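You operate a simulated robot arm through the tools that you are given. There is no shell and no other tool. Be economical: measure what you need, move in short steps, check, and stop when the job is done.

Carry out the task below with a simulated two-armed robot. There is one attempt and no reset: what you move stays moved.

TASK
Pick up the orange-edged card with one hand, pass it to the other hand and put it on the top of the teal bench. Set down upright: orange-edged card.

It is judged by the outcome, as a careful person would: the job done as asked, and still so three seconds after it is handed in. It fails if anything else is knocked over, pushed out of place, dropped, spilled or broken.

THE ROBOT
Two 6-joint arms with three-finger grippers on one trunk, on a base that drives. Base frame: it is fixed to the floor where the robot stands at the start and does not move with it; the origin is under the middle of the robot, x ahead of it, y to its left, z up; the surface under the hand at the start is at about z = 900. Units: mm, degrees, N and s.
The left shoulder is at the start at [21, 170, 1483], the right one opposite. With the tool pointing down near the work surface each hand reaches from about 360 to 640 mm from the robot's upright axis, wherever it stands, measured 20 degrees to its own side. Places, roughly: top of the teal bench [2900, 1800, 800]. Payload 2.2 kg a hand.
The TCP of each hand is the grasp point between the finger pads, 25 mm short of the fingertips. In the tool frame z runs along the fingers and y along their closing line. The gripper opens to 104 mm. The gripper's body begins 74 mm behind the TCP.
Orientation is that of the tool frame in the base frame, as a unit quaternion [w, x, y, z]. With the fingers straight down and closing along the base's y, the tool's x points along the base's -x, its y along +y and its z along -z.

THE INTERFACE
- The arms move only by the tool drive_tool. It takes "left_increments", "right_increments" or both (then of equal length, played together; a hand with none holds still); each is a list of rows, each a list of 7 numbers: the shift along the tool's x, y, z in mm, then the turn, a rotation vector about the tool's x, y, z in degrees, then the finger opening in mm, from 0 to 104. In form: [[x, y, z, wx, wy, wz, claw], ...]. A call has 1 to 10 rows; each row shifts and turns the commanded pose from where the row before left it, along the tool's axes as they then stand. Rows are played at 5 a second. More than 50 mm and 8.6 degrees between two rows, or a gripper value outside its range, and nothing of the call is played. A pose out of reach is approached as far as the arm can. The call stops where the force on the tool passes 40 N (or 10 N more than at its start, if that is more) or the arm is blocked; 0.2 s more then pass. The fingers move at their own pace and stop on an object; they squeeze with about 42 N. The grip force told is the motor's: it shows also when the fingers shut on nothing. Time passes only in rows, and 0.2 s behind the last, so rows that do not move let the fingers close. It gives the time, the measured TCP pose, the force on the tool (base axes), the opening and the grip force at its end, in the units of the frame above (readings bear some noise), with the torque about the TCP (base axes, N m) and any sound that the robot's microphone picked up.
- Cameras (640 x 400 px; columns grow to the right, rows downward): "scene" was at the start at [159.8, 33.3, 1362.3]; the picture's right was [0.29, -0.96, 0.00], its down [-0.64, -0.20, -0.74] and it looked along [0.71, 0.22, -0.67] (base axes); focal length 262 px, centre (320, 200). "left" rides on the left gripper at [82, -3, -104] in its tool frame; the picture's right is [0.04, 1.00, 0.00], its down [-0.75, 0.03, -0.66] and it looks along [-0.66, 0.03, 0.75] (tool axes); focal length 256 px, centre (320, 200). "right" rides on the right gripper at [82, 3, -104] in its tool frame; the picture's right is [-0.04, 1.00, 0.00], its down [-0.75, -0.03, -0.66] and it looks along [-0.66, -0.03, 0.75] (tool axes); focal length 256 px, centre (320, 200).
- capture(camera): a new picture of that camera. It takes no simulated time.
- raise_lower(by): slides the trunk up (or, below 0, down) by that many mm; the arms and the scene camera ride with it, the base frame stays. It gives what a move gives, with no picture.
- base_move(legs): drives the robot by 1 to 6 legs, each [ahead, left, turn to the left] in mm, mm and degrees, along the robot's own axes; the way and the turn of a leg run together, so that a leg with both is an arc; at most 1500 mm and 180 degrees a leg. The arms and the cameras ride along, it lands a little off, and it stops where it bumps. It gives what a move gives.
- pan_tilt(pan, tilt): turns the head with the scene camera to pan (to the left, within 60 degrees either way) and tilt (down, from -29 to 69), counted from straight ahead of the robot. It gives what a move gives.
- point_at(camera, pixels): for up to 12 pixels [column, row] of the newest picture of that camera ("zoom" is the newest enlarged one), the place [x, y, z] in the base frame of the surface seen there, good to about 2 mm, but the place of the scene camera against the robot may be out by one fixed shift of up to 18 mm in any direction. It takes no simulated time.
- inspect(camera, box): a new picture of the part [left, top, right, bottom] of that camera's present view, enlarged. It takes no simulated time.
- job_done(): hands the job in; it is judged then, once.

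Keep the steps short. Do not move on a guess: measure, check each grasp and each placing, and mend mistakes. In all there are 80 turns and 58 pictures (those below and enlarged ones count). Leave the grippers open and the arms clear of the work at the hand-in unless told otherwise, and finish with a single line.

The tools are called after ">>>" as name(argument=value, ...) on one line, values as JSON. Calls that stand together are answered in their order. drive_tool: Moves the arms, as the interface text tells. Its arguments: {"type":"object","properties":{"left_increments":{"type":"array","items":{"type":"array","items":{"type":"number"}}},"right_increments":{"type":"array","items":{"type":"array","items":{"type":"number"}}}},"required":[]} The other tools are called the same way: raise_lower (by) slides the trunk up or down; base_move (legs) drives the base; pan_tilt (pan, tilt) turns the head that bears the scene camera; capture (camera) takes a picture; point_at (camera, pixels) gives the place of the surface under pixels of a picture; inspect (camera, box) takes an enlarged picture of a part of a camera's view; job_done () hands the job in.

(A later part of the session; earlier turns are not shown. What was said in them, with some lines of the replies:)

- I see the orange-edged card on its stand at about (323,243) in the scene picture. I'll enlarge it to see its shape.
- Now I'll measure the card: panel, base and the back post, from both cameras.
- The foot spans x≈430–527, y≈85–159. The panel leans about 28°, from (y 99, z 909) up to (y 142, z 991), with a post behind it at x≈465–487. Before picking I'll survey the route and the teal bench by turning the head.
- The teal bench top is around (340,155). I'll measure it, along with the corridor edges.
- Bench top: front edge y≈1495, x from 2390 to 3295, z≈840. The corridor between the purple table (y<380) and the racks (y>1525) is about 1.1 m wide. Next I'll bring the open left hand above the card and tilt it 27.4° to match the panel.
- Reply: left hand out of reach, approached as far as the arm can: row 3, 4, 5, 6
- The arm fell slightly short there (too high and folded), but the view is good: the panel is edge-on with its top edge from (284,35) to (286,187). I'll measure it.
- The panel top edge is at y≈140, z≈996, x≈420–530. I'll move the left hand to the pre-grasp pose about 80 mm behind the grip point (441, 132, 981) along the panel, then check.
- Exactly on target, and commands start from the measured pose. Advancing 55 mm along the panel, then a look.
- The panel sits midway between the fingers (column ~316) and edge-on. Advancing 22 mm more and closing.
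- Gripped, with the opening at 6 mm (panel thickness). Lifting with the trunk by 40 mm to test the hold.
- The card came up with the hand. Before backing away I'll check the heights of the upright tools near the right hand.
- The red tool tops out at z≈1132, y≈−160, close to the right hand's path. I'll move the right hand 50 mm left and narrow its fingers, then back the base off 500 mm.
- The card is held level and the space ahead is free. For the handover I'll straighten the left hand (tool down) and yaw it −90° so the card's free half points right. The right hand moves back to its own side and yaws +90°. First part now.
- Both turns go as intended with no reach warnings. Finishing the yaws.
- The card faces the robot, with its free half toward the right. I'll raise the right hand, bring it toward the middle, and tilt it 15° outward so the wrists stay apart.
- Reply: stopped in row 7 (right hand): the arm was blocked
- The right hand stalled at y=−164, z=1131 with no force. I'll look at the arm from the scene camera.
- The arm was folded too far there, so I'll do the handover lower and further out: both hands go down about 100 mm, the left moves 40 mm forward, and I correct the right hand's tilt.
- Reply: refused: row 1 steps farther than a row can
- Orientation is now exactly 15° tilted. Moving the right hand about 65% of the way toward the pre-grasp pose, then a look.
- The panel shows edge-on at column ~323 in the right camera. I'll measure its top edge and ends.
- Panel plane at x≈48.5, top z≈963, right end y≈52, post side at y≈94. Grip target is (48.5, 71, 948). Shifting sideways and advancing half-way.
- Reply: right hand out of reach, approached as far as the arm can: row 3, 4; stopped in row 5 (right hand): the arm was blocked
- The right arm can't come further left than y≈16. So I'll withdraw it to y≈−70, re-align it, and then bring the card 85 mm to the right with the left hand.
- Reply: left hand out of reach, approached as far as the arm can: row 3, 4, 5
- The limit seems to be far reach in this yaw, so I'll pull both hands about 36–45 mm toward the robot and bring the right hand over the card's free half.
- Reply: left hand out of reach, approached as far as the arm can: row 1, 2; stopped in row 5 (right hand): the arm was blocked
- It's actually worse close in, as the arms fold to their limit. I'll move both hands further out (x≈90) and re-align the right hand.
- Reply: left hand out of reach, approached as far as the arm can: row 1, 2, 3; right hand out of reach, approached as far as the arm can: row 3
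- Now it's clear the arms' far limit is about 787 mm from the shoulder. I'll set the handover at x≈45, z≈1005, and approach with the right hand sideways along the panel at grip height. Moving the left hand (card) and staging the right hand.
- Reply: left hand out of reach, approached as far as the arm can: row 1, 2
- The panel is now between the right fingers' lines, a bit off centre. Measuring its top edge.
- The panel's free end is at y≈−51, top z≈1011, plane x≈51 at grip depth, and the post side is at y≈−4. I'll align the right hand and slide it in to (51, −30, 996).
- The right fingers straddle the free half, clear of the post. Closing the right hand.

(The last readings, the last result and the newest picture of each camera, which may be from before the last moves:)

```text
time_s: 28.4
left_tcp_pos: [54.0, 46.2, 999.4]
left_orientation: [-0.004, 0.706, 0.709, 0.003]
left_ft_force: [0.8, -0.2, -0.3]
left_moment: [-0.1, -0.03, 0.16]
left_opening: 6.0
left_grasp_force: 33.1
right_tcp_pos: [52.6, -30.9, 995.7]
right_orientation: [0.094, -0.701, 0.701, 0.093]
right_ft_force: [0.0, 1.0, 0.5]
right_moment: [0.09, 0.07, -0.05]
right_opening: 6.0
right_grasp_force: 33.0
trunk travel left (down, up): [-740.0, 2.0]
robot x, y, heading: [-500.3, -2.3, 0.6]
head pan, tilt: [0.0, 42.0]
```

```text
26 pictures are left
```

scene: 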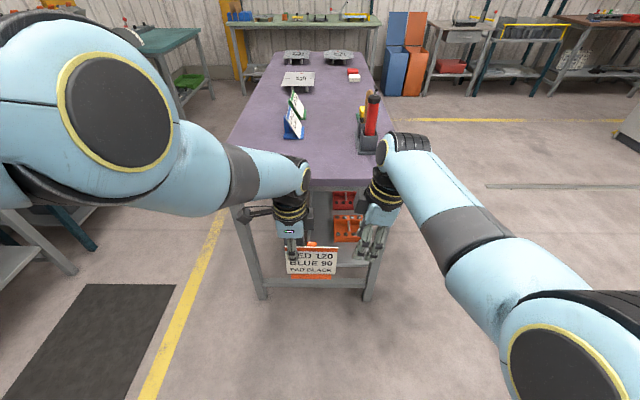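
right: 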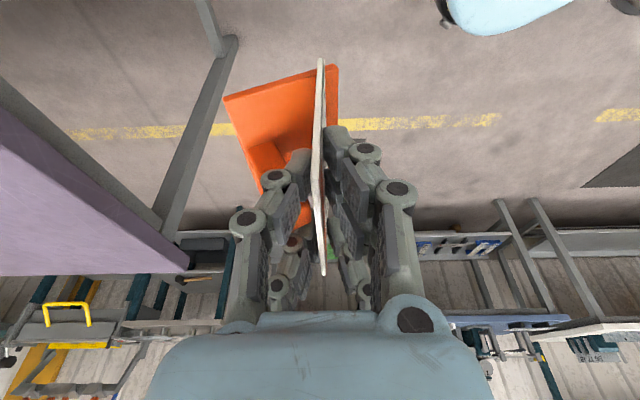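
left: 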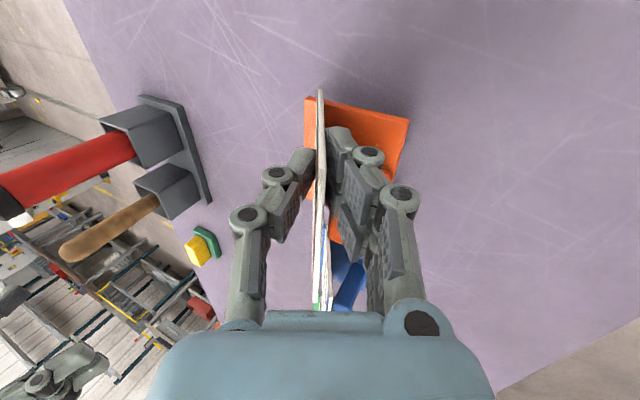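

Both hands hold the card (6 mm each). Now I'll open the left hand and withdraw it to the left, away from the panel end.

>>> drive_tool(left_increments=[[0, 0, 0, 0, 0, 0, 20], [0, 0, 0, 0, 0, 0, 50], [0, 0, 0, 0, 0, 0, 50], [15, 0, 0, 0, 0, 0, 50], [30, 0, 0, 0, 0, 0, 50], [40, 0, 0, 0, 0, 0, 50], [45, 0, 0, 0, 0, 0, 50]])

>>> capture(camera="scene")

>>> capture(camera="right")

```text
time_s: 30.0
left_tcp_pos: [73.4, 172.4, 985.9]
left_orientation: [-0.004, 0.707, 0.707, 0.002]
left_ft_force: [0.0, 1.0, -0.8]
left_moment: [0.03, 0.01, 0.0]
left_opening: 50.1
left_grasp_force: 0.0
left hand out of reach, approached as far as the arm can: row 4, 5, 6, 7
right_tcp_pos: [52.3, -27.9, 997.2]
right_orientation: [0.094, -0.701, 0.701, 0.092]
right_ft_force: [0.4, -0.2, 0.5]
right_moment: [-0.05, 0.03, 0.01]
right_opening: 5.6
right_grasp_force: 33.0
trunk travel left (down, up): [-740.0, 2.0]
robot x, y, heading: [-499.0, -5.6, 0.6]
head pan, tilt: [0.0, 42.0]
```

```text
25 pictures are left
```

scene: 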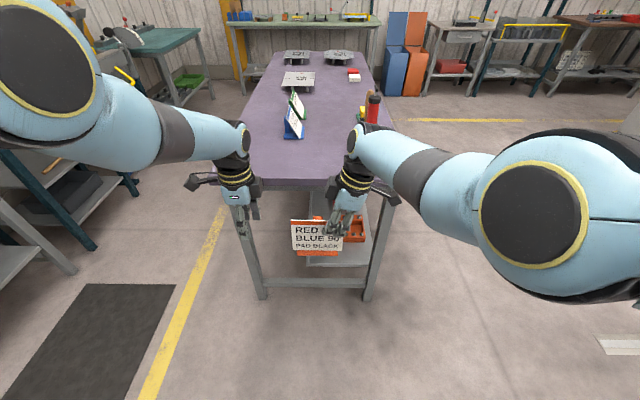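

```text
24 pictures are left
```

right: 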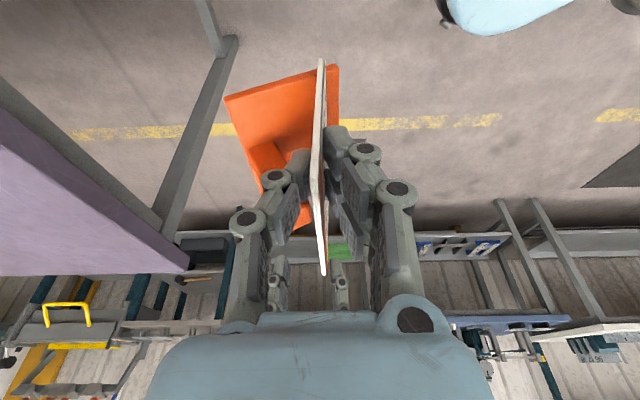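

The transfer succeeded: only the right hand holds the card. Now I retract the left hand to its side and higher, and bring the right hand with the card to its own side.

>>> drive_tool(right_increments=[[27.3, 5.5, -15.9, 0, 0, 0, 0], [27.3, 5.5, -15.9, 0, 0, 0, 0], [27.3, 5.5, -15.9, 0, 0, 0, 0], [27.3, 5.5, -15.9, 0, 0, 0, 0], [0, 0, 0, 0, 0, 0, 0], [0, 0, 0, 0, 0, 0, 0], [0, 0, 0, 0, 0, 0, 0]], left_increments=[[38, -10, -17, 0, 0, 0, 50], [38, -10, -17, 0, 0, 0, 50], [38, -10, -17, 0, 0, 0, 50], [38, -10, -17, 0, 0, 0, 50], [38, -10, -17, 0, 0, 0, 50], [38, -10, -17, 0, 0, 0, 50], [0, 0, 0, 0, 0, 0, 50]])

```text
time_s: 31.6
left_tcp_pos: [90.1, 402.4, 1047.2]
left_orientation: [-0.004, 0.707, 0.708, 0.003]
left_ft_force: [-0.2, 0.3, 0.3]
left_moment: [0.02, -0.01, -0.01]
left_opening: 49.8
left_grasp_force: 0.1
left hand out of reach, approached as far as the arm can: row 1, 2, 3, 4, 5, 6
right_tcp_pos: [29.1, -150.8, 1029.0]
right_orientation: [-0.094, 0.701, -0.701, -0.092]
right_ft_force: [0.6, -0.2, -0.3]
right_moment: [-0.04, 0.01, 0.0]
right_opening: 6.1
right_grasp_force: 33.2
trunk travel left (down, up): [-740.0, 2.0]
robot x, y, heading: [-500.2, -1.0, 0.8]
head pan, tilt: [0.0, 42.0]
```

Now turning the right hand with the card −90° about the vertical (and the empty left hand back to its normal yaw).

>>> drive_tool(right_increments=[[0, 0, 0, 2.12, 0, 7.9, 0], [0, 0, 0, 2.12, 0, 7.9, 0], [0, 0, 0, 2.12, 0, 7.9, 0], [0, 0, 0, 2.12, 0, 7.9, 0], [0, 0, 0, 2.12, 0, 7.9, 0], [0, 0, 0, 2.12, 0, 7.9, 0], [0, 0, 0, 2.12, 0, 7.9, 0], [0, 0, 0, 2.12, 0, 7.9, 0], [0, 0, 0, 2.12, 0, 7.9, 0], [0, 0, 0, 2.12, 0, 7.9, 0]], left_increments=[[0, -10, -5, 0, 0, 0, 50], [0, -10, -5, 0, 0, 0, 50], [0, 0, 0, 0, 0, -8.2, 50], [0, 0, 0, 0, 0, -8.2, 50], [0, 0, 0, 0, 0, -8.2, 50], [0, 0, 0, 0, 0, -8.2, 50], [0, 0, 0, 0, 0, -8.2, 50], [0, 0, 0, 0, 0, -8.2, 50], [0, 0, 0, 0, 0, -8.2, 50], [0, 0, 0, 0, 0, -8.2, 50]])

```text
time_s: 33.8
left_tcp_pos: [88.3, 409.5, 1048.9]
left_orientation: [-0.002, 0.209, 0.978, 0.006]
left_ft_force: [0.4, -0.2, 0.1]
left_moment: [0.01, -0.02, 0.01]
left_opening: 50.3
left_grasp_force: 0.0
left hand out of reach, approached as far as the arm can: row 1, 2
right_tcp_pos: [31.2, -159.4, 1030.2]
right_orientation: [0.132, -0.068, 0.989, 0.005]
right_ft_force: [0.4, 0.3, -1.1]
right_moment: [0.0, 0.01, -0.04]
right_opening: 6.0
right_grasp_force: 33.1
trunk travel left (down, up): [-740.0, 2.0]
robot x, y, heading: [-506.1, -4.3, 0.6]
head pan, tilt: [0.0, 42.0]
```

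Finishing the yaw and leaning the hand 27.4° so the card's foot becomes level.

>>> drive_tool(right_increments=[[0, 0, 0, 2.12, 0, 7.9, 0], [0, 0, 0, -6.62, 0, 1.77, 0], [0, 0, 0, -6.62, 0, 1.77, 0], [0, 0, 0, -6.62, 0, 1.77, 0], [0, 0, 0, -6.62, 0, 1.77, 0], [0, 0, 0, 0, 0, 0, 0]])

>>> capture(camera="scene")

```text
time_s: 35.2
left_tcp_pos: [89.1, 409.2, 1047.6]
left_orientation: [-0.001, 0.209, 0.978, 0.005]
left_ft_force: [-0.5, 0.2, -0.5]
left_moment: [-0.01, -0.03, 0.02]
left_opening: 50.3
left_grasp_force: 0.1
right_tcp_pos: [29.3, -151.2, 1028.2]
right_orientation: [0.128, 0.031, 0.962, 0.237]
right_ft_force: [0.3, 0.1, -0.7]
right_moment: [-0.01, 0.04, 0.0]
right_opening: 6.0
right_grasp_force: 33.7
trunk travel left (down, up): [-740.0, 2.0]
robot x, y, heading: [-502.3, -2.0, 0.7]
head pan, tilt: [0.0, 42.0]
```

```text
23 pictures are left
```

scene: 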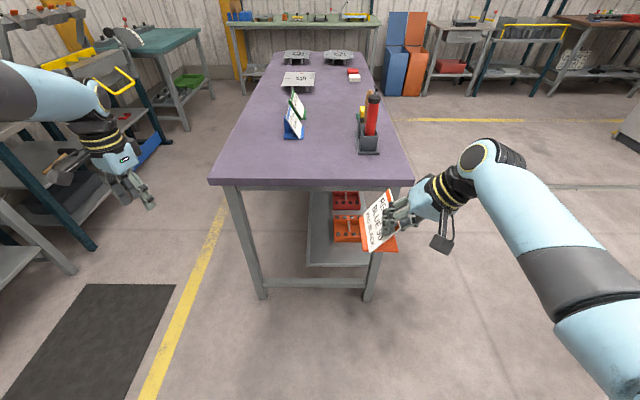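

The card looks upright in the right hand. I'll check that the foot is level.

>>> inspect(camera="scene", box=[340, 170, 440, 270])

>>> inspect(camera="right", box=[200, 20, 440, 280])

```text
4.00 times, centred on (390, 220) of scene
```

zoom: 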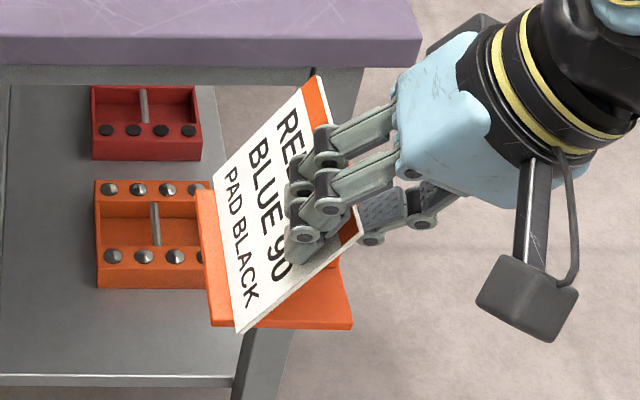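

```text
1.54 times, centred on (320, 150) of right
```

zoom: 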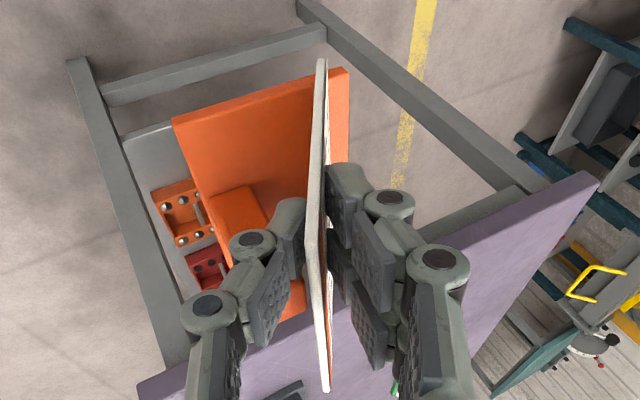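

Measuring foot points in the right-camera zoom (near edge, back edge) and the panel's top edge.

>>> point_at(camera="zoom", pixels=[[180, 122], [340, 75], [300, 95], [240, 150], [215, 180], [230, 120], [344, 140], [316, 240], [327, 380], [320, 90], [290, 310], [200, 140]])

>>> point_at(camera="scene", pixels=[[427, 252], [394, 249], [391, 220], [394, 242], [420, 191], [419, 195], [377, 238], [426, 240], [405, 225]])

```text
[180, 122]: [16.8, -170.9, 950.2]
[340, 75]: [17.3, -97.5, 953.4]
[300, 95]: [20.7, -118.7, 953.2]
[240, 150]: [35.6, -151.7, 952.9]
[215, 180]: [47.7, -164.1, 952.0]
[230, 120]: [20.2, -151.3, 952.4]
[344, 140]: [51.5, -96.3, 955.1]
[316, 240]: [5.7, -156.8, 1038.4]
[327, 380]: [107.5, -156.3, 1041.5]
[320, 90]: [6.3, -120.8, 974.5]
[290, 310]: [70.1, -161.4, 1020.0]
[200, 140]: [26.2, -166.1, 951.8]
```

```text
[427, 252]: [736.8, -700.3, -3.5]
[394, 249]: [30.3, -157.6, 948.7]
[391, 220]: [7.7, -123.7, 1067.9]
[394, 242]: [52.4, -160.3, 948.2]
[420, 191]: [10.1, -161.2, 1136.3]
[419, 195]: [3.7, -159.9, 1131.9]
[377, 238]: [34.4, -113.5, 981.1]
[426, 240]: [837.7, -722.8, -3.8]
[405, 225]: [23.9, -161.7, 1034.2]
```

The foot is level within about 2.4°, and I'll correct that at the next move. Before driving I'll check for obstacles to the left.

>>> pan_tilt(pan=55, tilt=25)

>>> capture(camera="scene")

```text
time_s: 36.5
left_tcp_pos: [89.1, 409.4, 1048.9]
left_orientation: [-0.002, 0.21, 0.978, 0.005]
left_ft_force: [0.4, -0.3, -0.7]
left_moment: [0.0, 0.0, 0.01]
left_opening: 50.0
left_grasp_force: 0.1
right_tcp_pos: [28.8, -152.0, 1030.6]
right_orientation: [0.128, 0.031, 0.963, 0.236]
right_ft_force: [-0.1, 0.1, -1.0]
right_moment: [-0.03, 0.04, -0.02]
right_opening: 6.1
right_grasp_force: 33.1
trunk travel left (down, up): [-740.0, 2.0]
robot x, y, heading: [-497.7, -2.3, 0.6]
head pan, tilt: [55.0, 25.0]
```

```text
20 pictures are left
```

scene: 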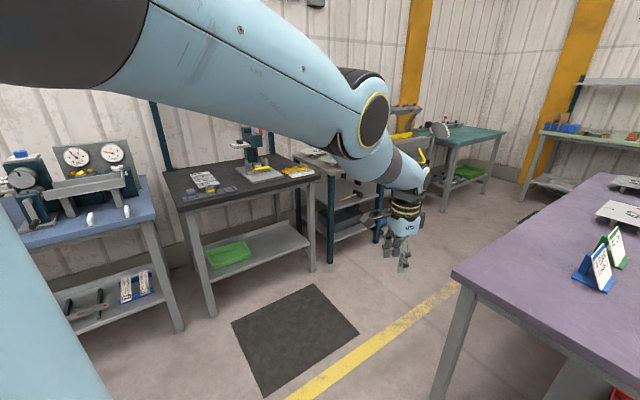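

>>> point_at(camera="scene", pixels=[[213, 315], [313, 268], [330, 262], [180, 330], [180, 210], [320, 170], [542, 135], [530, 190], [412, 162], [360, 130], [425, 152], [445, 205]])

```text
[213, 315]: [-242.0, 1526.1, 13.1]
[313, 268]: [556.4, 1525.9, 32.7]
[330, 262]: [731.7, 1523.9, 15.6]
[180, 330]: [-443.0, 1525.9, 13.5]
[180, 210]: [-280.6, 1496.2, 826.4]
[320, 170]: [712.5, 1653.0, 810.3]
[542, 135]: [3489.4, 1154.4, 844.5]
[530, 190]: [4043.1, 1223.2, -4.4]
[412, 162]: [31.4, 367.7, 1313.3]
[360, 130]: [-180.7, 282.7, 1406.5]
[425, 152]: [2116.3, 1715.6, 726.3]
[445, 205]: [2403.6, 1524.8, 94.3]
```

The rack fronts are at y≈1500 and the back bench starts at x≈3490. The corridor centre at y≈800 is clear. First I correct the card's level slightly, then drive left 800 mm and ahead 1000 mm.

>>> drive_tool(right_increments=[[0, 0, 0, 2.1, 1.6, 0.3, 0], [0, 0, 0, 0, 0, 0, 0]])

>>> base_move(legs=[[0, 800, -0.6], [1000, 0, 0]])

```text
time_s: 37.1
left_tcp_pos: [88.7, 408.1, 1048.8]
left_orientation: [-0.002, 0.21, 0.978, 0.005]
left_ft_force: [0.5, 0.1, -0.9]
left_moment: [-0.01, 0.02, -0.01]
left_opening: 50.0
left_grasp_force: 0.1
right_tcp_pos: [29.6, -151.6, 1027.9]
right_orientation: [0.114, 0.032, 0.968, 0.219]
right_ft_force: [-0.1, 0.1, -1.2]
right_moment: [-0.02, 0.02, 0.04]
right_opening: 6.0
right_grasp_force: 32.9
trunk travel left (down, up): [-740.0, 2.0]
robot x, y, heading: [-499.6, -1.7, 0.7]
head pan, tilt: [55.0, 25.0]
```

```text
time_s: 46.1
left_tcp_pos: [1064.5, 1238.3, 1048.1]
left_orientation: [-0.001, 0.202, 0.979, 0.005]
left_ft_force: [0.0, 0.4, 0.4]
left_moment: [-0.01, -0.02, 0.01]
left_opening: 49.9
left_grasp_force: 0.1
right_tcp_pos: [1014.2, 677.9, 1027.4]
right_orientation: [0.113, 0.024, 0.968, 0.221]
right_ft_force: [0.4, 0.3, -0.3]
right_moment: [-0.02, 0.02, 0.03]
right_opening: 6.0
right_grasp_force: 32.5
trunk travel left (down, up): [-740.0, 2.0]
robot x, y, heading: [479.0, 821.8, 1.5]
head pan, tilt: [55.0, 25.0]
```

The grip is steady. Driving on along the corridor about 1950 mm with a small heading correction.

>>> base_move(legs=[[1000, -40, -1.5], [950, -20, 0]])

>>> capture(camera="scene")

```text
time_s: 55.9
left_tcp_pos: [3023.7, 1175.1, 1048.4]
left_orientation: [-0.002, 0.213, 0.977, 0.004]
left_ft_force: [-0.6, 0.1, 1.0]
left_moment: [0.0, -0.01, 0.0]
left_opening: 49.9
left_grasp_force: 0.1
right_tcp_pos: [2959.1, 616.3, 1030.3]
right_orientation: [0.115, 0.035, 0.968, 0.219]
right_ft_force: [0.5, -0.2, 0.1]
right_moment: [0.03, 0.02, -0.02]
right_opening: 6.1
right_grasp_force: 32.8
trunk travel left (down, up): [-740.0, 2.0]
robot x, y, heading: [2433.6, 769.8, 0.0]
head pan, tilt: [55.0, 25.0]
```

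```text
19 pictures are left
```

scene: 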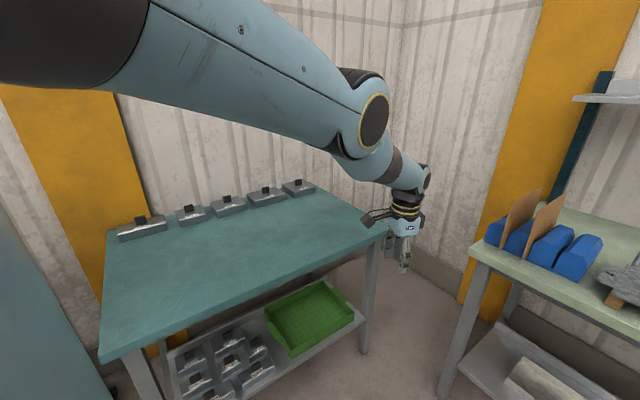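

The bench top is clear in its middle, with five blocks along the wall side. I'll measure the bench, then shift slightly ahead and away from it and turn left 90°.

>>> point_at(camera="scene", pixels=[[105, 355], [380, 235], [200, 260], [300, 225], [250, 290], [110, 240], [230, 210], [190, 222], [350, 215], [290, 250]])

>>> base_move(legs=[[150, -80, 0], [0, 0, 90]])

>>> pan_tilt(pan=-5, tilt=42)

>>> capture(camera="scene")

```text
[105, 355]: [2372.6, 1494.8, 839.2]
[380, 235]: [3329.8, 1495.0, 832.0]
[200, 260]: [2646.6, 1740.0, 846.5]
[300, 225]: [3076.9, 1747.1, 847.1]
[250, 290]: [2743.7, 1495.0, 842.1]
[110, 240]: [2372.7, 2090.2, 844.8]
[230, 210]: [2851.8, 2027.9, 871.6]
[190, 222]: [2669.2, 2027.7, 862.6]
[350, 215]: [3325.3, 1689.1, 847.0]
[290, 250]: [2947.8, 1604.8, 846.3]
```

```text
time_s: 61.1
left_tcp_pos: [2175.4, 1281.9, 1048.7]
left_orientation: [-0.005, -0.537, 0.843, 0.003]
left_ft_force: [-0.3, -0.1, -1.0]
left_moment: [-0.03, 0.01, -0.03]
left_opening: 50.0
left_grasp_force: 0.0
right_tcp_pos: [2733.7, 1216.3, 1028.3]
right_orientation: [-0.074, -0.657, 0.712, 0.236]
right_ft_force: [-1.2, -0.3, -0.7]
right_moment: [-0.02, -0.01, 0.02]
right_opening: 5.9
right_grasp_force: 32.9
trunk travel left (down, up): [-740.0, 2.0]
robot x, y, heading: [2579.0, 687.4, 90.0]
head pan, tilt: [55.0, 25.0]
```

```text
time_s: 62.4
left_tcp_pos: [2174.0, 1283.3, 1048.3]
left_orientation: [-0.004, -0.537, 0.843, 0.002]
left_ft_force: [0.5, -0.2, 0.0]
left_moment: [0.02, 0.01, 0.02]
left_opening: 49.7
left_grasp_force: 0.1
right_tcp_pos: [2733.8, 1214.7, 1028.9]
right_orientation: [-0.073, -0.657, 0.712, 0.236]
right_ft_force: [1.0, 0.6, -0.1]
right_moment: [-0.04, 0.02, -0.03]
right_opening: 6.0
right_grasp_force: 32.4
trunk travel left (down, up): [-740.0, 2.0]
robot x, y, heading: [2578.1, 686.9, 89.9]
head pan, tilt: [-5.0, 42.0]
```

```text
18 pictures are left
```

scene: 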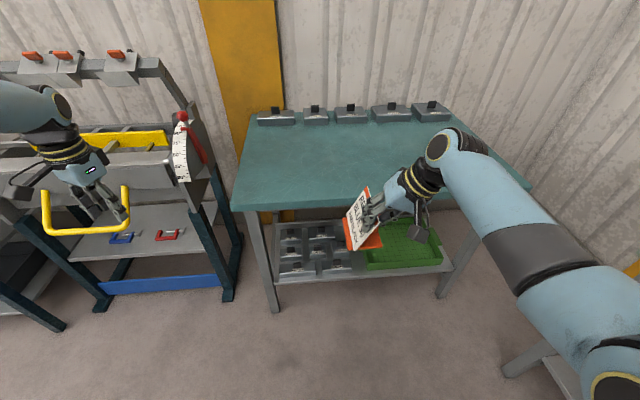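

The card and bench look good. I need to know where the protractor and yellow crank are relative to the left hand.

>>> point_at(camera="scene", pixels=[[182, 118], [185, 150], [205, 165], [195, 110], [128, 190], [50, 225], [85, 232], [100, 210], [260, 205], [345, 130], [365, 235], [440, 150]])

```text
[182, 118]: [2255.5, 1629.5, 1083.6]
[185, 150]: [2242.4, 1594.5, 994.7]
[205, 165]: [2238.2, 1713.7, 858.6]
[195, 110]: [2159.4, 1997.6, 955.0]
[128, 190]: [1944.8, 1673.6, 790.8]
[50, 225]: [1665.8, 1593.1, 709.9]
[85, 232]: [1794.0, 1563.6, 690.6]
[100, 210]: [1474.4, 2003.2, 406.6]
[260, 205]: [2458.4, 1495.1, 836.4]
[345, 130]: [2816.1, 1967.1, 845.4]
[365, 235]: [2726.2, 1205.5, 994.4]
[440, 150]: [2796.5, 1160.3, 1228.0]
```

The protractor is at x≈2255, up to z≈1084. I'll raise the left hand 60 mm, strafe right 250 mm to stay clear of it, and then drive 370 mm forward so the card is over the bench.

>>> drive_tool(left_increments=[[0, 0, -30, 0, 0, 0, 50], [0, 0, -30, 0, 0, 0, 50]])

>>> base_move(legs=[[0, -250, 0], [370, 0, 0]])

>>> capture(camera="scene")

>>> capture(camera="right")

```text
time_s: 63.0
left_tcp_pos: [2170.2, 1303.7, 1100.2]
left_orientation: [-0.006, -0.538, 0.843, 0.001]
left_ft_force: [-0.3, 0.0, -1.2]
left_moment: [0.0, 0.01, -0.02]
left_opening: 49.9
left_grasp_force: 0.0
left hand out of reach, approached as far as the arm can: row 1, 2
right_tcp_pos: [2734.6, 1215.8, 1028.5]
right_orientation: [-0.074, -0.657, 0.713, 0.235]
right_ft_force: [-0.5, -0.3, 0.0]
right_moment: [-0.01, 0.03, 0.01]
right_opening: 6.0
right_grasp_force: 33.2
trunk travel left (down, up): [-740.0, 2.0]
robot x, y, heading: [2578.2, 691.4, 89.9]
head pan, tilt: [-5.0, 42.0]
```

```text
time_s: 66.8
left_tcp_pos: [2420.5, 1667.2, 1099.2]
left_orientation: [-0.004, -0.536, 0.844, 0.001]
left_ft_force: [0.2, 0.9, -0.4]
left_moment: [0.0, 0.0, 0.01]
left_opening: 50.4
left_grasp_force: 0.0
right_tcp_pos: [2983.9, 1576.4, 1029.4]
right_orientation: [-0.073, -0.655, 0.714, 0.236]
right_ft_force: [-0.4, 0.0, -1.4]
right_moment: [-0.02, -0.01, 0.0]
right_opening: 5.6
right_grasp_force: 32.6
trunk travel left (down, up): [-740.0, 2.0]
robot x, y, heading: [2829.0, 1053.6, 89.6]
head pan, tilt: [-5.0, 42.0]
```

```text
17 pictures are left
```

scene: 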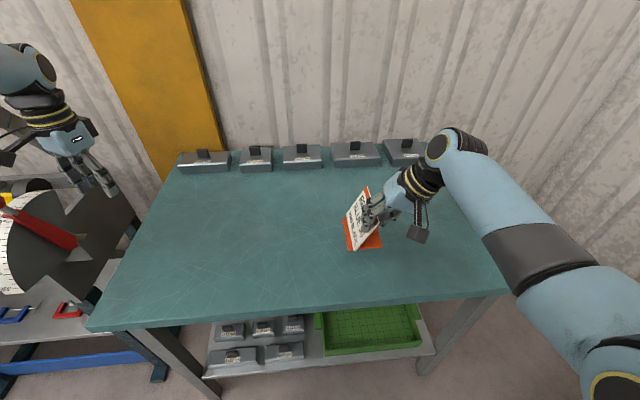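

```text
16 pictures are left
```

right: 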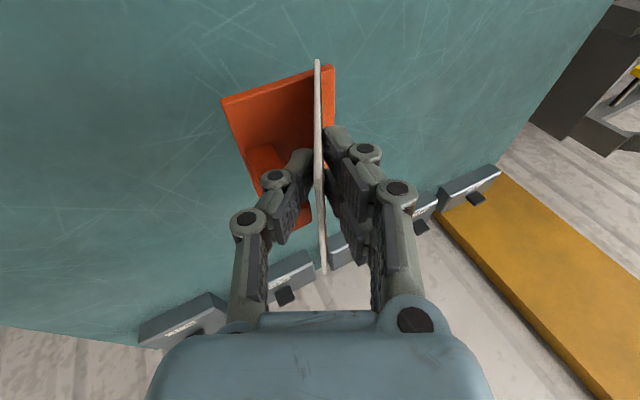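

The card is above the free middle of the bench. I'll measure foot height and levelness, and the bench surface nearby.

>>> point_at(camera="right", pixels=[[226, 103], [332, 70], [300, 85], [262, 130], [332, 118], [245, 155], [200, 100], [360, 80], [190, 190], [318, 160], [324, 265], [308, 222]])

```text
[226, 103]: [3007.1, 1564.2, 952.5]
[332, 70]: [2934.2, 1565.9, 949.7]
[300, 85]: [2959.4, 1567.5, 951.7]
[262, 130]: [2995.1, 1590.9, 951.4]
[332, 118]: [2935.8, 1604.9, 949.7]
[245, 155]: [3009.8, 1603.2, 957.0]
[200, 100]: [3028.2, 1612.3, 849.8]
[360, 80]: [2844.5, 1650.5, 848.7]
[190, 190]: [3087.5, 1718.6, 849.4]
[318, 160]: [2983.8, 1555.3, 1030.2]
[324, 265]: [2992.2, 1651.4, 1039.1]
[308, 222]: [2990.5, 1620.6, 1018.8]
```

The foot's top is at 951 (bottom about 943) and level within about 2°; the bench is at 849. I'll lower the trunk 82 mm, then check.

>>> raise_lower(by=-82)

>>> capture(camera="right")

```text
time_s: 67.9
left_tcp_pos: [2420.5, 1667.9, 1017.8]
left_orientation: [-0.004, -0.535, 0.845, 0.002]
left_ft_force: [0.3, -0.3, 0.7]
left_moment: [-0.01, 0.0, -0.02]
left_opening: 49.9
left_grasp_force: 0.1
right_tcp_pos: [2984.9, 1577.1, 947.5]
right_orientation: [-0.072, -0.655, 0.714, 0.235]
right_ft_force: [0.0, 0.1, -0.3]
right_moment: [-0.01, -0.03, 0.02]
right_opening: 6.1
right_grasp_force: 33.2
trunk travel left (down, up): [-658.0, 84.0]
robot x, y, heading: [2825.5, 1049.5, 89.3]
head pan, tilt: [-5.0, 42.0]
```

```text
15 pictures are left
```

right: 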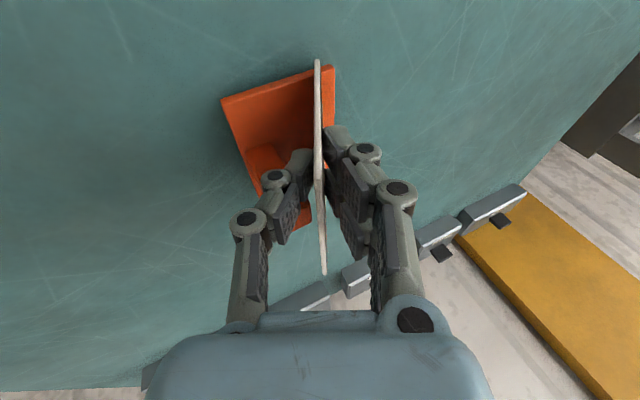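

About 12 mm remain. Lowering with the arm in 2 mm steps and watching the force.

>>> drive_tool(right_increments=[[0.41, -0.86, 1.76, 0, 0, 0, 0], [0.41, -0.86, 1.76, 0, 0, 0, 0], [0.41, -0.86, 1.76, 0, 0, 0, 0], [0.41, -0.86, 1.76, 0, 0, 0, 0], [0, 0, 0, 0, 0, 0, 0]])

```text
time_s: 69.1
left_tcp_pos: [2421.6, 1668.1, 1016.5]
left_orientation: [-0.005, -0.535, 0.845, 0.001]
left_ft_force: [-0.3, 0.1, 0.0]
left_moment: [-0.03, -0.01, 0.0]
left_opening: 50.0
left_grasp_force: 0.1
right_tcp_pos: [2984.2, 1577.1, 938.3]
right_orientation: [-0.073, -0.655, 0.714, 0.236]
right_ft_force: [0.6, 0.5, -0.9]
right_moment: [-0.01, -0.01, 0.02]
right_opening: 6.0
right_grasp_force: 32.9
trunk travel left (down, up): [-658.0, 84.0]
robot x, y, heading: [2827.9, 1055.4, 89.6]
head pan, tilt: [-5.0, 42.0]
```

No contact yet. Continuing with finer steps.

>>> drive_tool(right_increments=[[0.31, -0.65, 1.32, 0, 0, 0, 0], [0.31, -0.65, 1.32, 0, 0, 0, 0], [0, 0, 0, 0, 0, 0, 0]])

>>> inspect(camera="scene", box=[310, 170, 450, 280])

```text
time_s: 69.9
left_tcp_pos: [2420.0, 1668.5, 1018.8]
left_orientation: [-0.005, -0.534, 0.845, 0.001]
left_ft_force: [0.4, -0.6, -0.4]
left_moment: [0.02, 0.0, 0.0]
left_opening: 49.8
left_grasp_force: 0.0
right_tcp_pos: [2984.6, 1576.7, 935.0]
right_orientation: [-0.073, -0.655, 0.714, 0.236]
right_ft_force: [1.5, -0.6, 1.2]
right_moment: [0.07, 0.0, -0.03]
right_opening: 6.0
right_grasp_force: 33.1
trunk travel left (down, up): [-658.0, 84.0]
robot x, y, heading: [2829.3, 1050.1, 89.6]
head pan, tilt: [-5.0, 42.0]
```

```text
3.64 times, centred on (380, 225) of scene
```

zoom: 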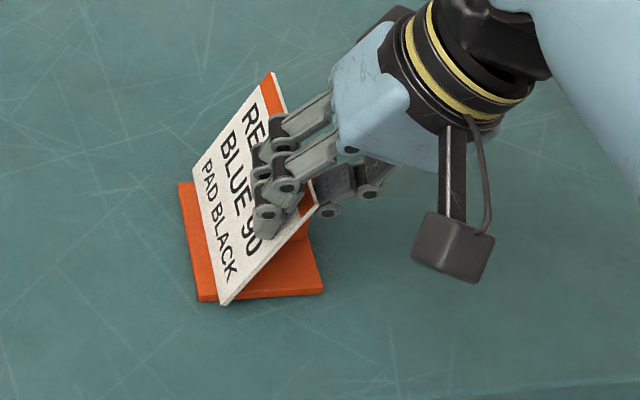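

The vertical force rose slightly (−0.9 → +1.2 N), so the foot is beginning to touch. Two more 1 mm steps.

>>> drive_tool(right_increments=[[0.2, -0.43, 0.88, 0, 0, 0, 0], [0.2, -0.43, 0.88, 0, 0, 0, 0], [0, 0, 0, 0, 0, 0, 0]])

```text
time_s: 70.7
left_tcp_pos: [2420.3, 1667.0, 1017.2]
left_orientation: [-0.004, -0.535, 0.845, 0.002]
left_ft_force: [-0.1, -0.8, 0.8]
left_moment: [-0.01, 0.0, 0.03]
left_opening: 50.1
left_grasp_force: 0.1
right_tcp_pos: [2984.6, 1577.0, 935.0]
right_orientation: [-0.072, -0.655, 0.714, 0.237]
right_ft_force: [1.1, -2.3, 7.6]
right_moment: [0.57, 0.03, -0.08]
right_opening: 6.0
right_grasp_force: 33.2
trunk travel left (down, up): [-658.0, 84.0]
robot x, y, heading: [2826.0, 1052.5, 89.4]
head pan, tilt: [-5.0, 42.0]
```

Contact at 7.6 N with the moment showing the far edge touching first. I'll level it by 1.5° and settle another millimetre.

>>> drive_tool(right_increments=[[0, 0, 0, -0.1, -0.67, -0.31, 0], [0, 0, 0, -0.1, -0.67, -0.31, 0], [0.2, -0.43, 0.88, 0, 0, 0, 0], [0, 0, 0, 0, 0, 0, 0]])

```text
time_s: 71.7
left_tcp_pos: [2420.0, 1667.4, 1019.0]
left_orientation: [-0.004, -0.535, 0.845, 0.002]
left_ft_force: [0.0, 0.8, 0.0]
left_moment: [0.01, -0.01, 0.06]
left_opening: 50.0
left_grasp_force: 0.0
right_tcp_pos: [2983.8, 1576.9, 935.0]
right_orientation: [-0.064, -0.656, 0.71, 0.246]
right_ft_force: [2.2, -4.4, 18.8]
right_moment: [-0.57, 0.22, 0.1]
right_opening: 5.7
right_grasp_force: 33.0
trunk travel left (down, up): [-658.0, 84.0]
robot x, y, heading: [2830.0, 1048.1, 89.6]
head pan, tilt: [-5.0, 42.0]
```

The foot is now seated (18.8 N pressing). I ease off 1 mm, then open the fingers gently.

>>> drive_tool(right_increments=[[-0.2, 0.43, -0.88, 0, 0, 0, 0], [0, 0, 0, 0, 0, 0, 0], [0, 0, 0, 0, 0, 0, 10], [0, 0, 0, 0, 0, 0, 20], [0, 0, 0, 0, 0, 0, 30], [0, 0, 0, 0, 0, 0, 40], [0, 0, 0, 0, 0, 0, 40]])

>>> capture(camera="right")

>>> inspect(camera="scene", box=[310, 170, 450, 280])

```text
time_s: 73.3
left_tcp_pos: [2419.5, 1668.9, 1017.7]
left_orientation: [-0.005, -0.536, 0.844, 0.0]
left_ft_force: [0.8, -0.1, -0.3]
left_moment: [-0.01, 0.01, 0.01]
left_opening: 49.9
left_grasp_force: 0.1
right_tcp_pos: [2983.9, 1576.8, 934.4]
right_orientation: [-0.065, -0.656, 0.711, 0.245]
right_ft_force: [0.3, -0.3, -0.2]
right_moment: [0.01, 0.0, 0.0]
right_opening: 39.9
right_grasp_force: 0.0
trunk travel left (down, up): [-658.0, 84.0]
robot x, y, heading: [2824.6, 1050.2, 89.6]
head pan, tilt: [-5.0, 42.0]
```

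```text
13 pictures are left
```

right: 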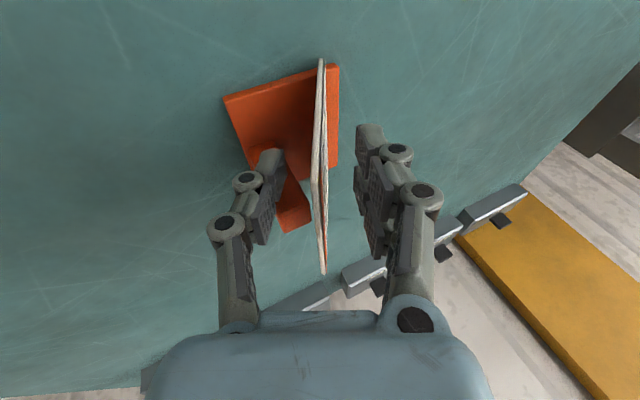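

```text
3.64 times, centred on (380, 225) of scene
```

zoom: 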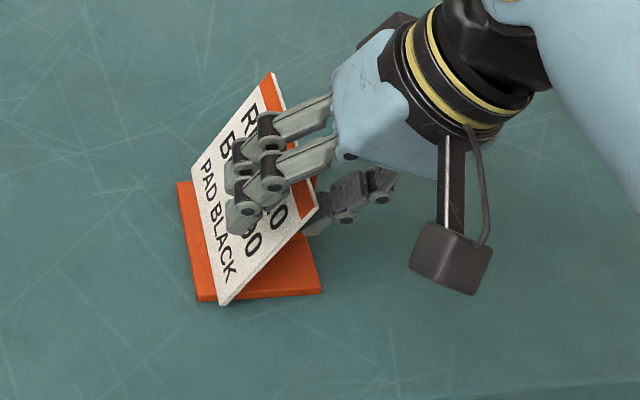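

Released; the card stands on its own with the fingers off both faces. Retracting straight back along the fingers.

>>> drive_tool(right_increments=[[0, 0, -15, 0, 0, 0, 40], [0, 0, -15, 0, 0, 0, 40], [0, 0, -20, 0, 0, 0, 40], [0, 0, -20, 0, 0, 0, 40], [0, 0, -20, 0, 0, 0, 40]])

>>> capture(camera="right")

```text
time_s: 74.5
left_tcp_pos: [2421.7, 1667.3, 1018.3]
left_orientation: [-0.005, -0.535, 0.845, 0.001]
left_ft_force: [-0.1, -0.7, -0.7]
left_moment: [-0.01, 0.0, -0.01]
left_opening: 49.8
left_grasp_force: 0.0
right_tcp_pos: [3022.4, 1553.1, 1011.3]
right_orientation: [-0.065, -0.657, 0.71, 0.245]
right_ft_force: [-0.4, 0.9, -0.2]
right_moment: [0.01, 0.0, 0.01]
right_opening: 40.2
right_grasp_force: 0.0
trunk travel left (down, up): [-658.0, 84.0]
robot x, y, heading: [2827.5, 1049.4, 89.5]
head pan, tilt: [-5.0, 42.0]
```

```text
11 pictures are left
```

right: 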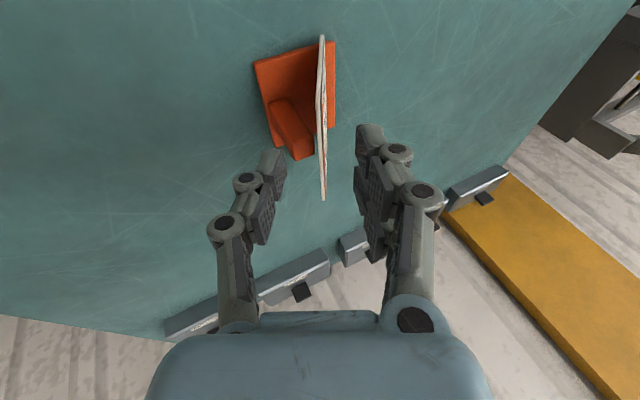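

The hand is clear of the panel. I'll raise the trunk, back the base off 300 mm, and take a final look.

>>> raise_lower(by=80)

>>> base_move(legs=[[-300, 0, 0]])

>>> drive_tool(left_increments=[[0, 0, 0, 0, 0, 0, 104], [0, 0, 0, 0, 0, 0, 104], [0, 0, 0, 0, 0, 0, 104]], right_increments=[[0, 0, 0, 0, 0, 0, 104], [0, 0, 0, 0, 0, 0, 104], [0, 0, 0, 0, 0, 0, 104]])

>>> capture(camera="scene")

>>> inspect(camera="scene", box=[310, 90, 450, 200])

```text
time_s: 75.7
left_tcp_pos: [2420.0, 1668.4, 1096.8]
left_orientation: [-0.005, -0.535, 0.845, 0.0]
left_ft_force: [0.7, 0.2, -0.2]
left_moment: [-0.03, 0.0, 0.03]
left_opening: 50.1
left_grasp_force: 0.0
right_tcp_pos: [3021.7, 1553.4, 1092.0]
right_orientation: [-0.064, -0.656, 0.711, 0.245]
right_ft_force: [-0.4, 0.7, -0.3]
right_moment: [-0.02, 0.01, 0.02]
right_opening: 40.2
right_grasp_force: 0.0
trunk travel left (down, up): [-738.0, 4.0]
robot x, y, heading: [2824.4, 1052.3, 89.6]
head pan, tilt: [-5.0, 42.0]
```

```text
time_s: 77.7
left_tcp_pos: [2421.3, 1369.4, 1097.2]
left_orientation: [-0.004, -0.535, 0.845, 0.002]
left_ft_force: [0.0, -0.6, -0.7]
left_moment: [0.04, -0.01, 0.02]
left_opening: 49.9
left_grasp_force: 0.0
right_tcp_pos: [3018.0, 1253.1, 1092.3]
right_orientation: [-0.063, -0.655, 0.712, 0.246]
right_ft_force: [-0.1, 0.8, -1.6]
right_moment: [0.01, 0.0, 0.01]
right_opening: 39.7
right_grasp_force: 0.0
trunk travel left (down, up): [-738.0, 4.0]
robot x, y, heading: [2823.9, 750.3, 89.3]
head pan, tilt: [-5.0, 42.0]
```

```text
time_s: 78.5
left_tcp_pos: [2418.5, 1371.1, 1097.5]
left_orientation: [-0.005, -0.534, 0.845, 0.001]
left_ft_force: [0.8, 0.4, 0.0]
left_moment: [-0.01, -0.01, 0.0]
left_opening: 104.3
left_grasp_force: 0.0
right_tcp_pos: [3020.1, 1254.1, 1091.8]
right_orientation: [-0.064, -0.655, 0.712, 0.246]
right_ft_force: [-0.2, 0.6, -0.3]
right_moment: [0.02, -0.03, 0.01]
right_opening: 104.0
right_grasp_force: 0.1
trunk travel left (down, up): [-738.0, 4.0]
robot x, y, heading: [2824.6, 754.1, 89.2]
head pan, tilt: [-5.0, 42.0]
```

```text
10 pictures are left
```

scene: 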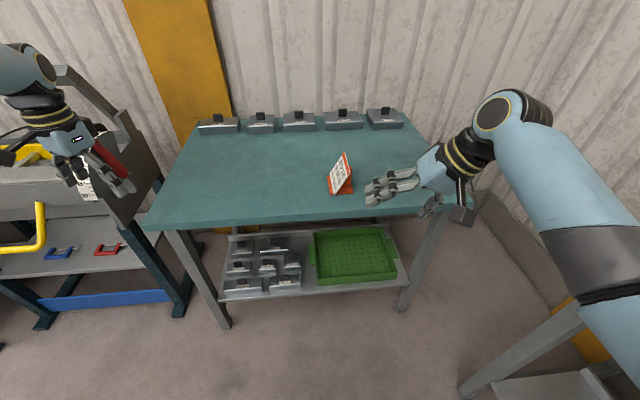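

```text
3.64 times, centred on (380, 145) of scene
```

zoom: 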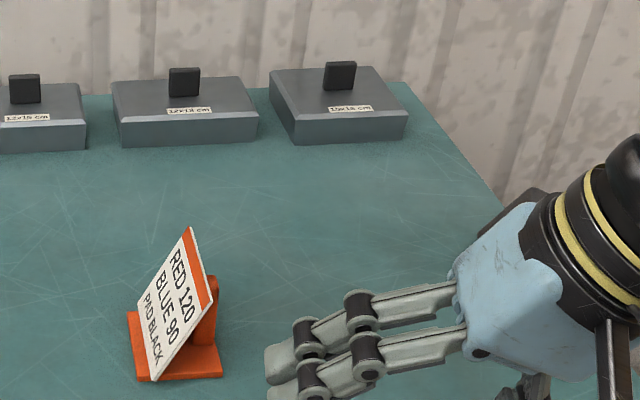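

The card stands upright on its foot on the teal bench. The other items are undisturbed, both grippers are open and both arms are clear. Handing in.

>>> job_done()

```text
The job is handed in.
```

The left hand picked up the orange-edged card and passed it to the right, which set it upright on top of the teal bench; it was still standing when I handed in.
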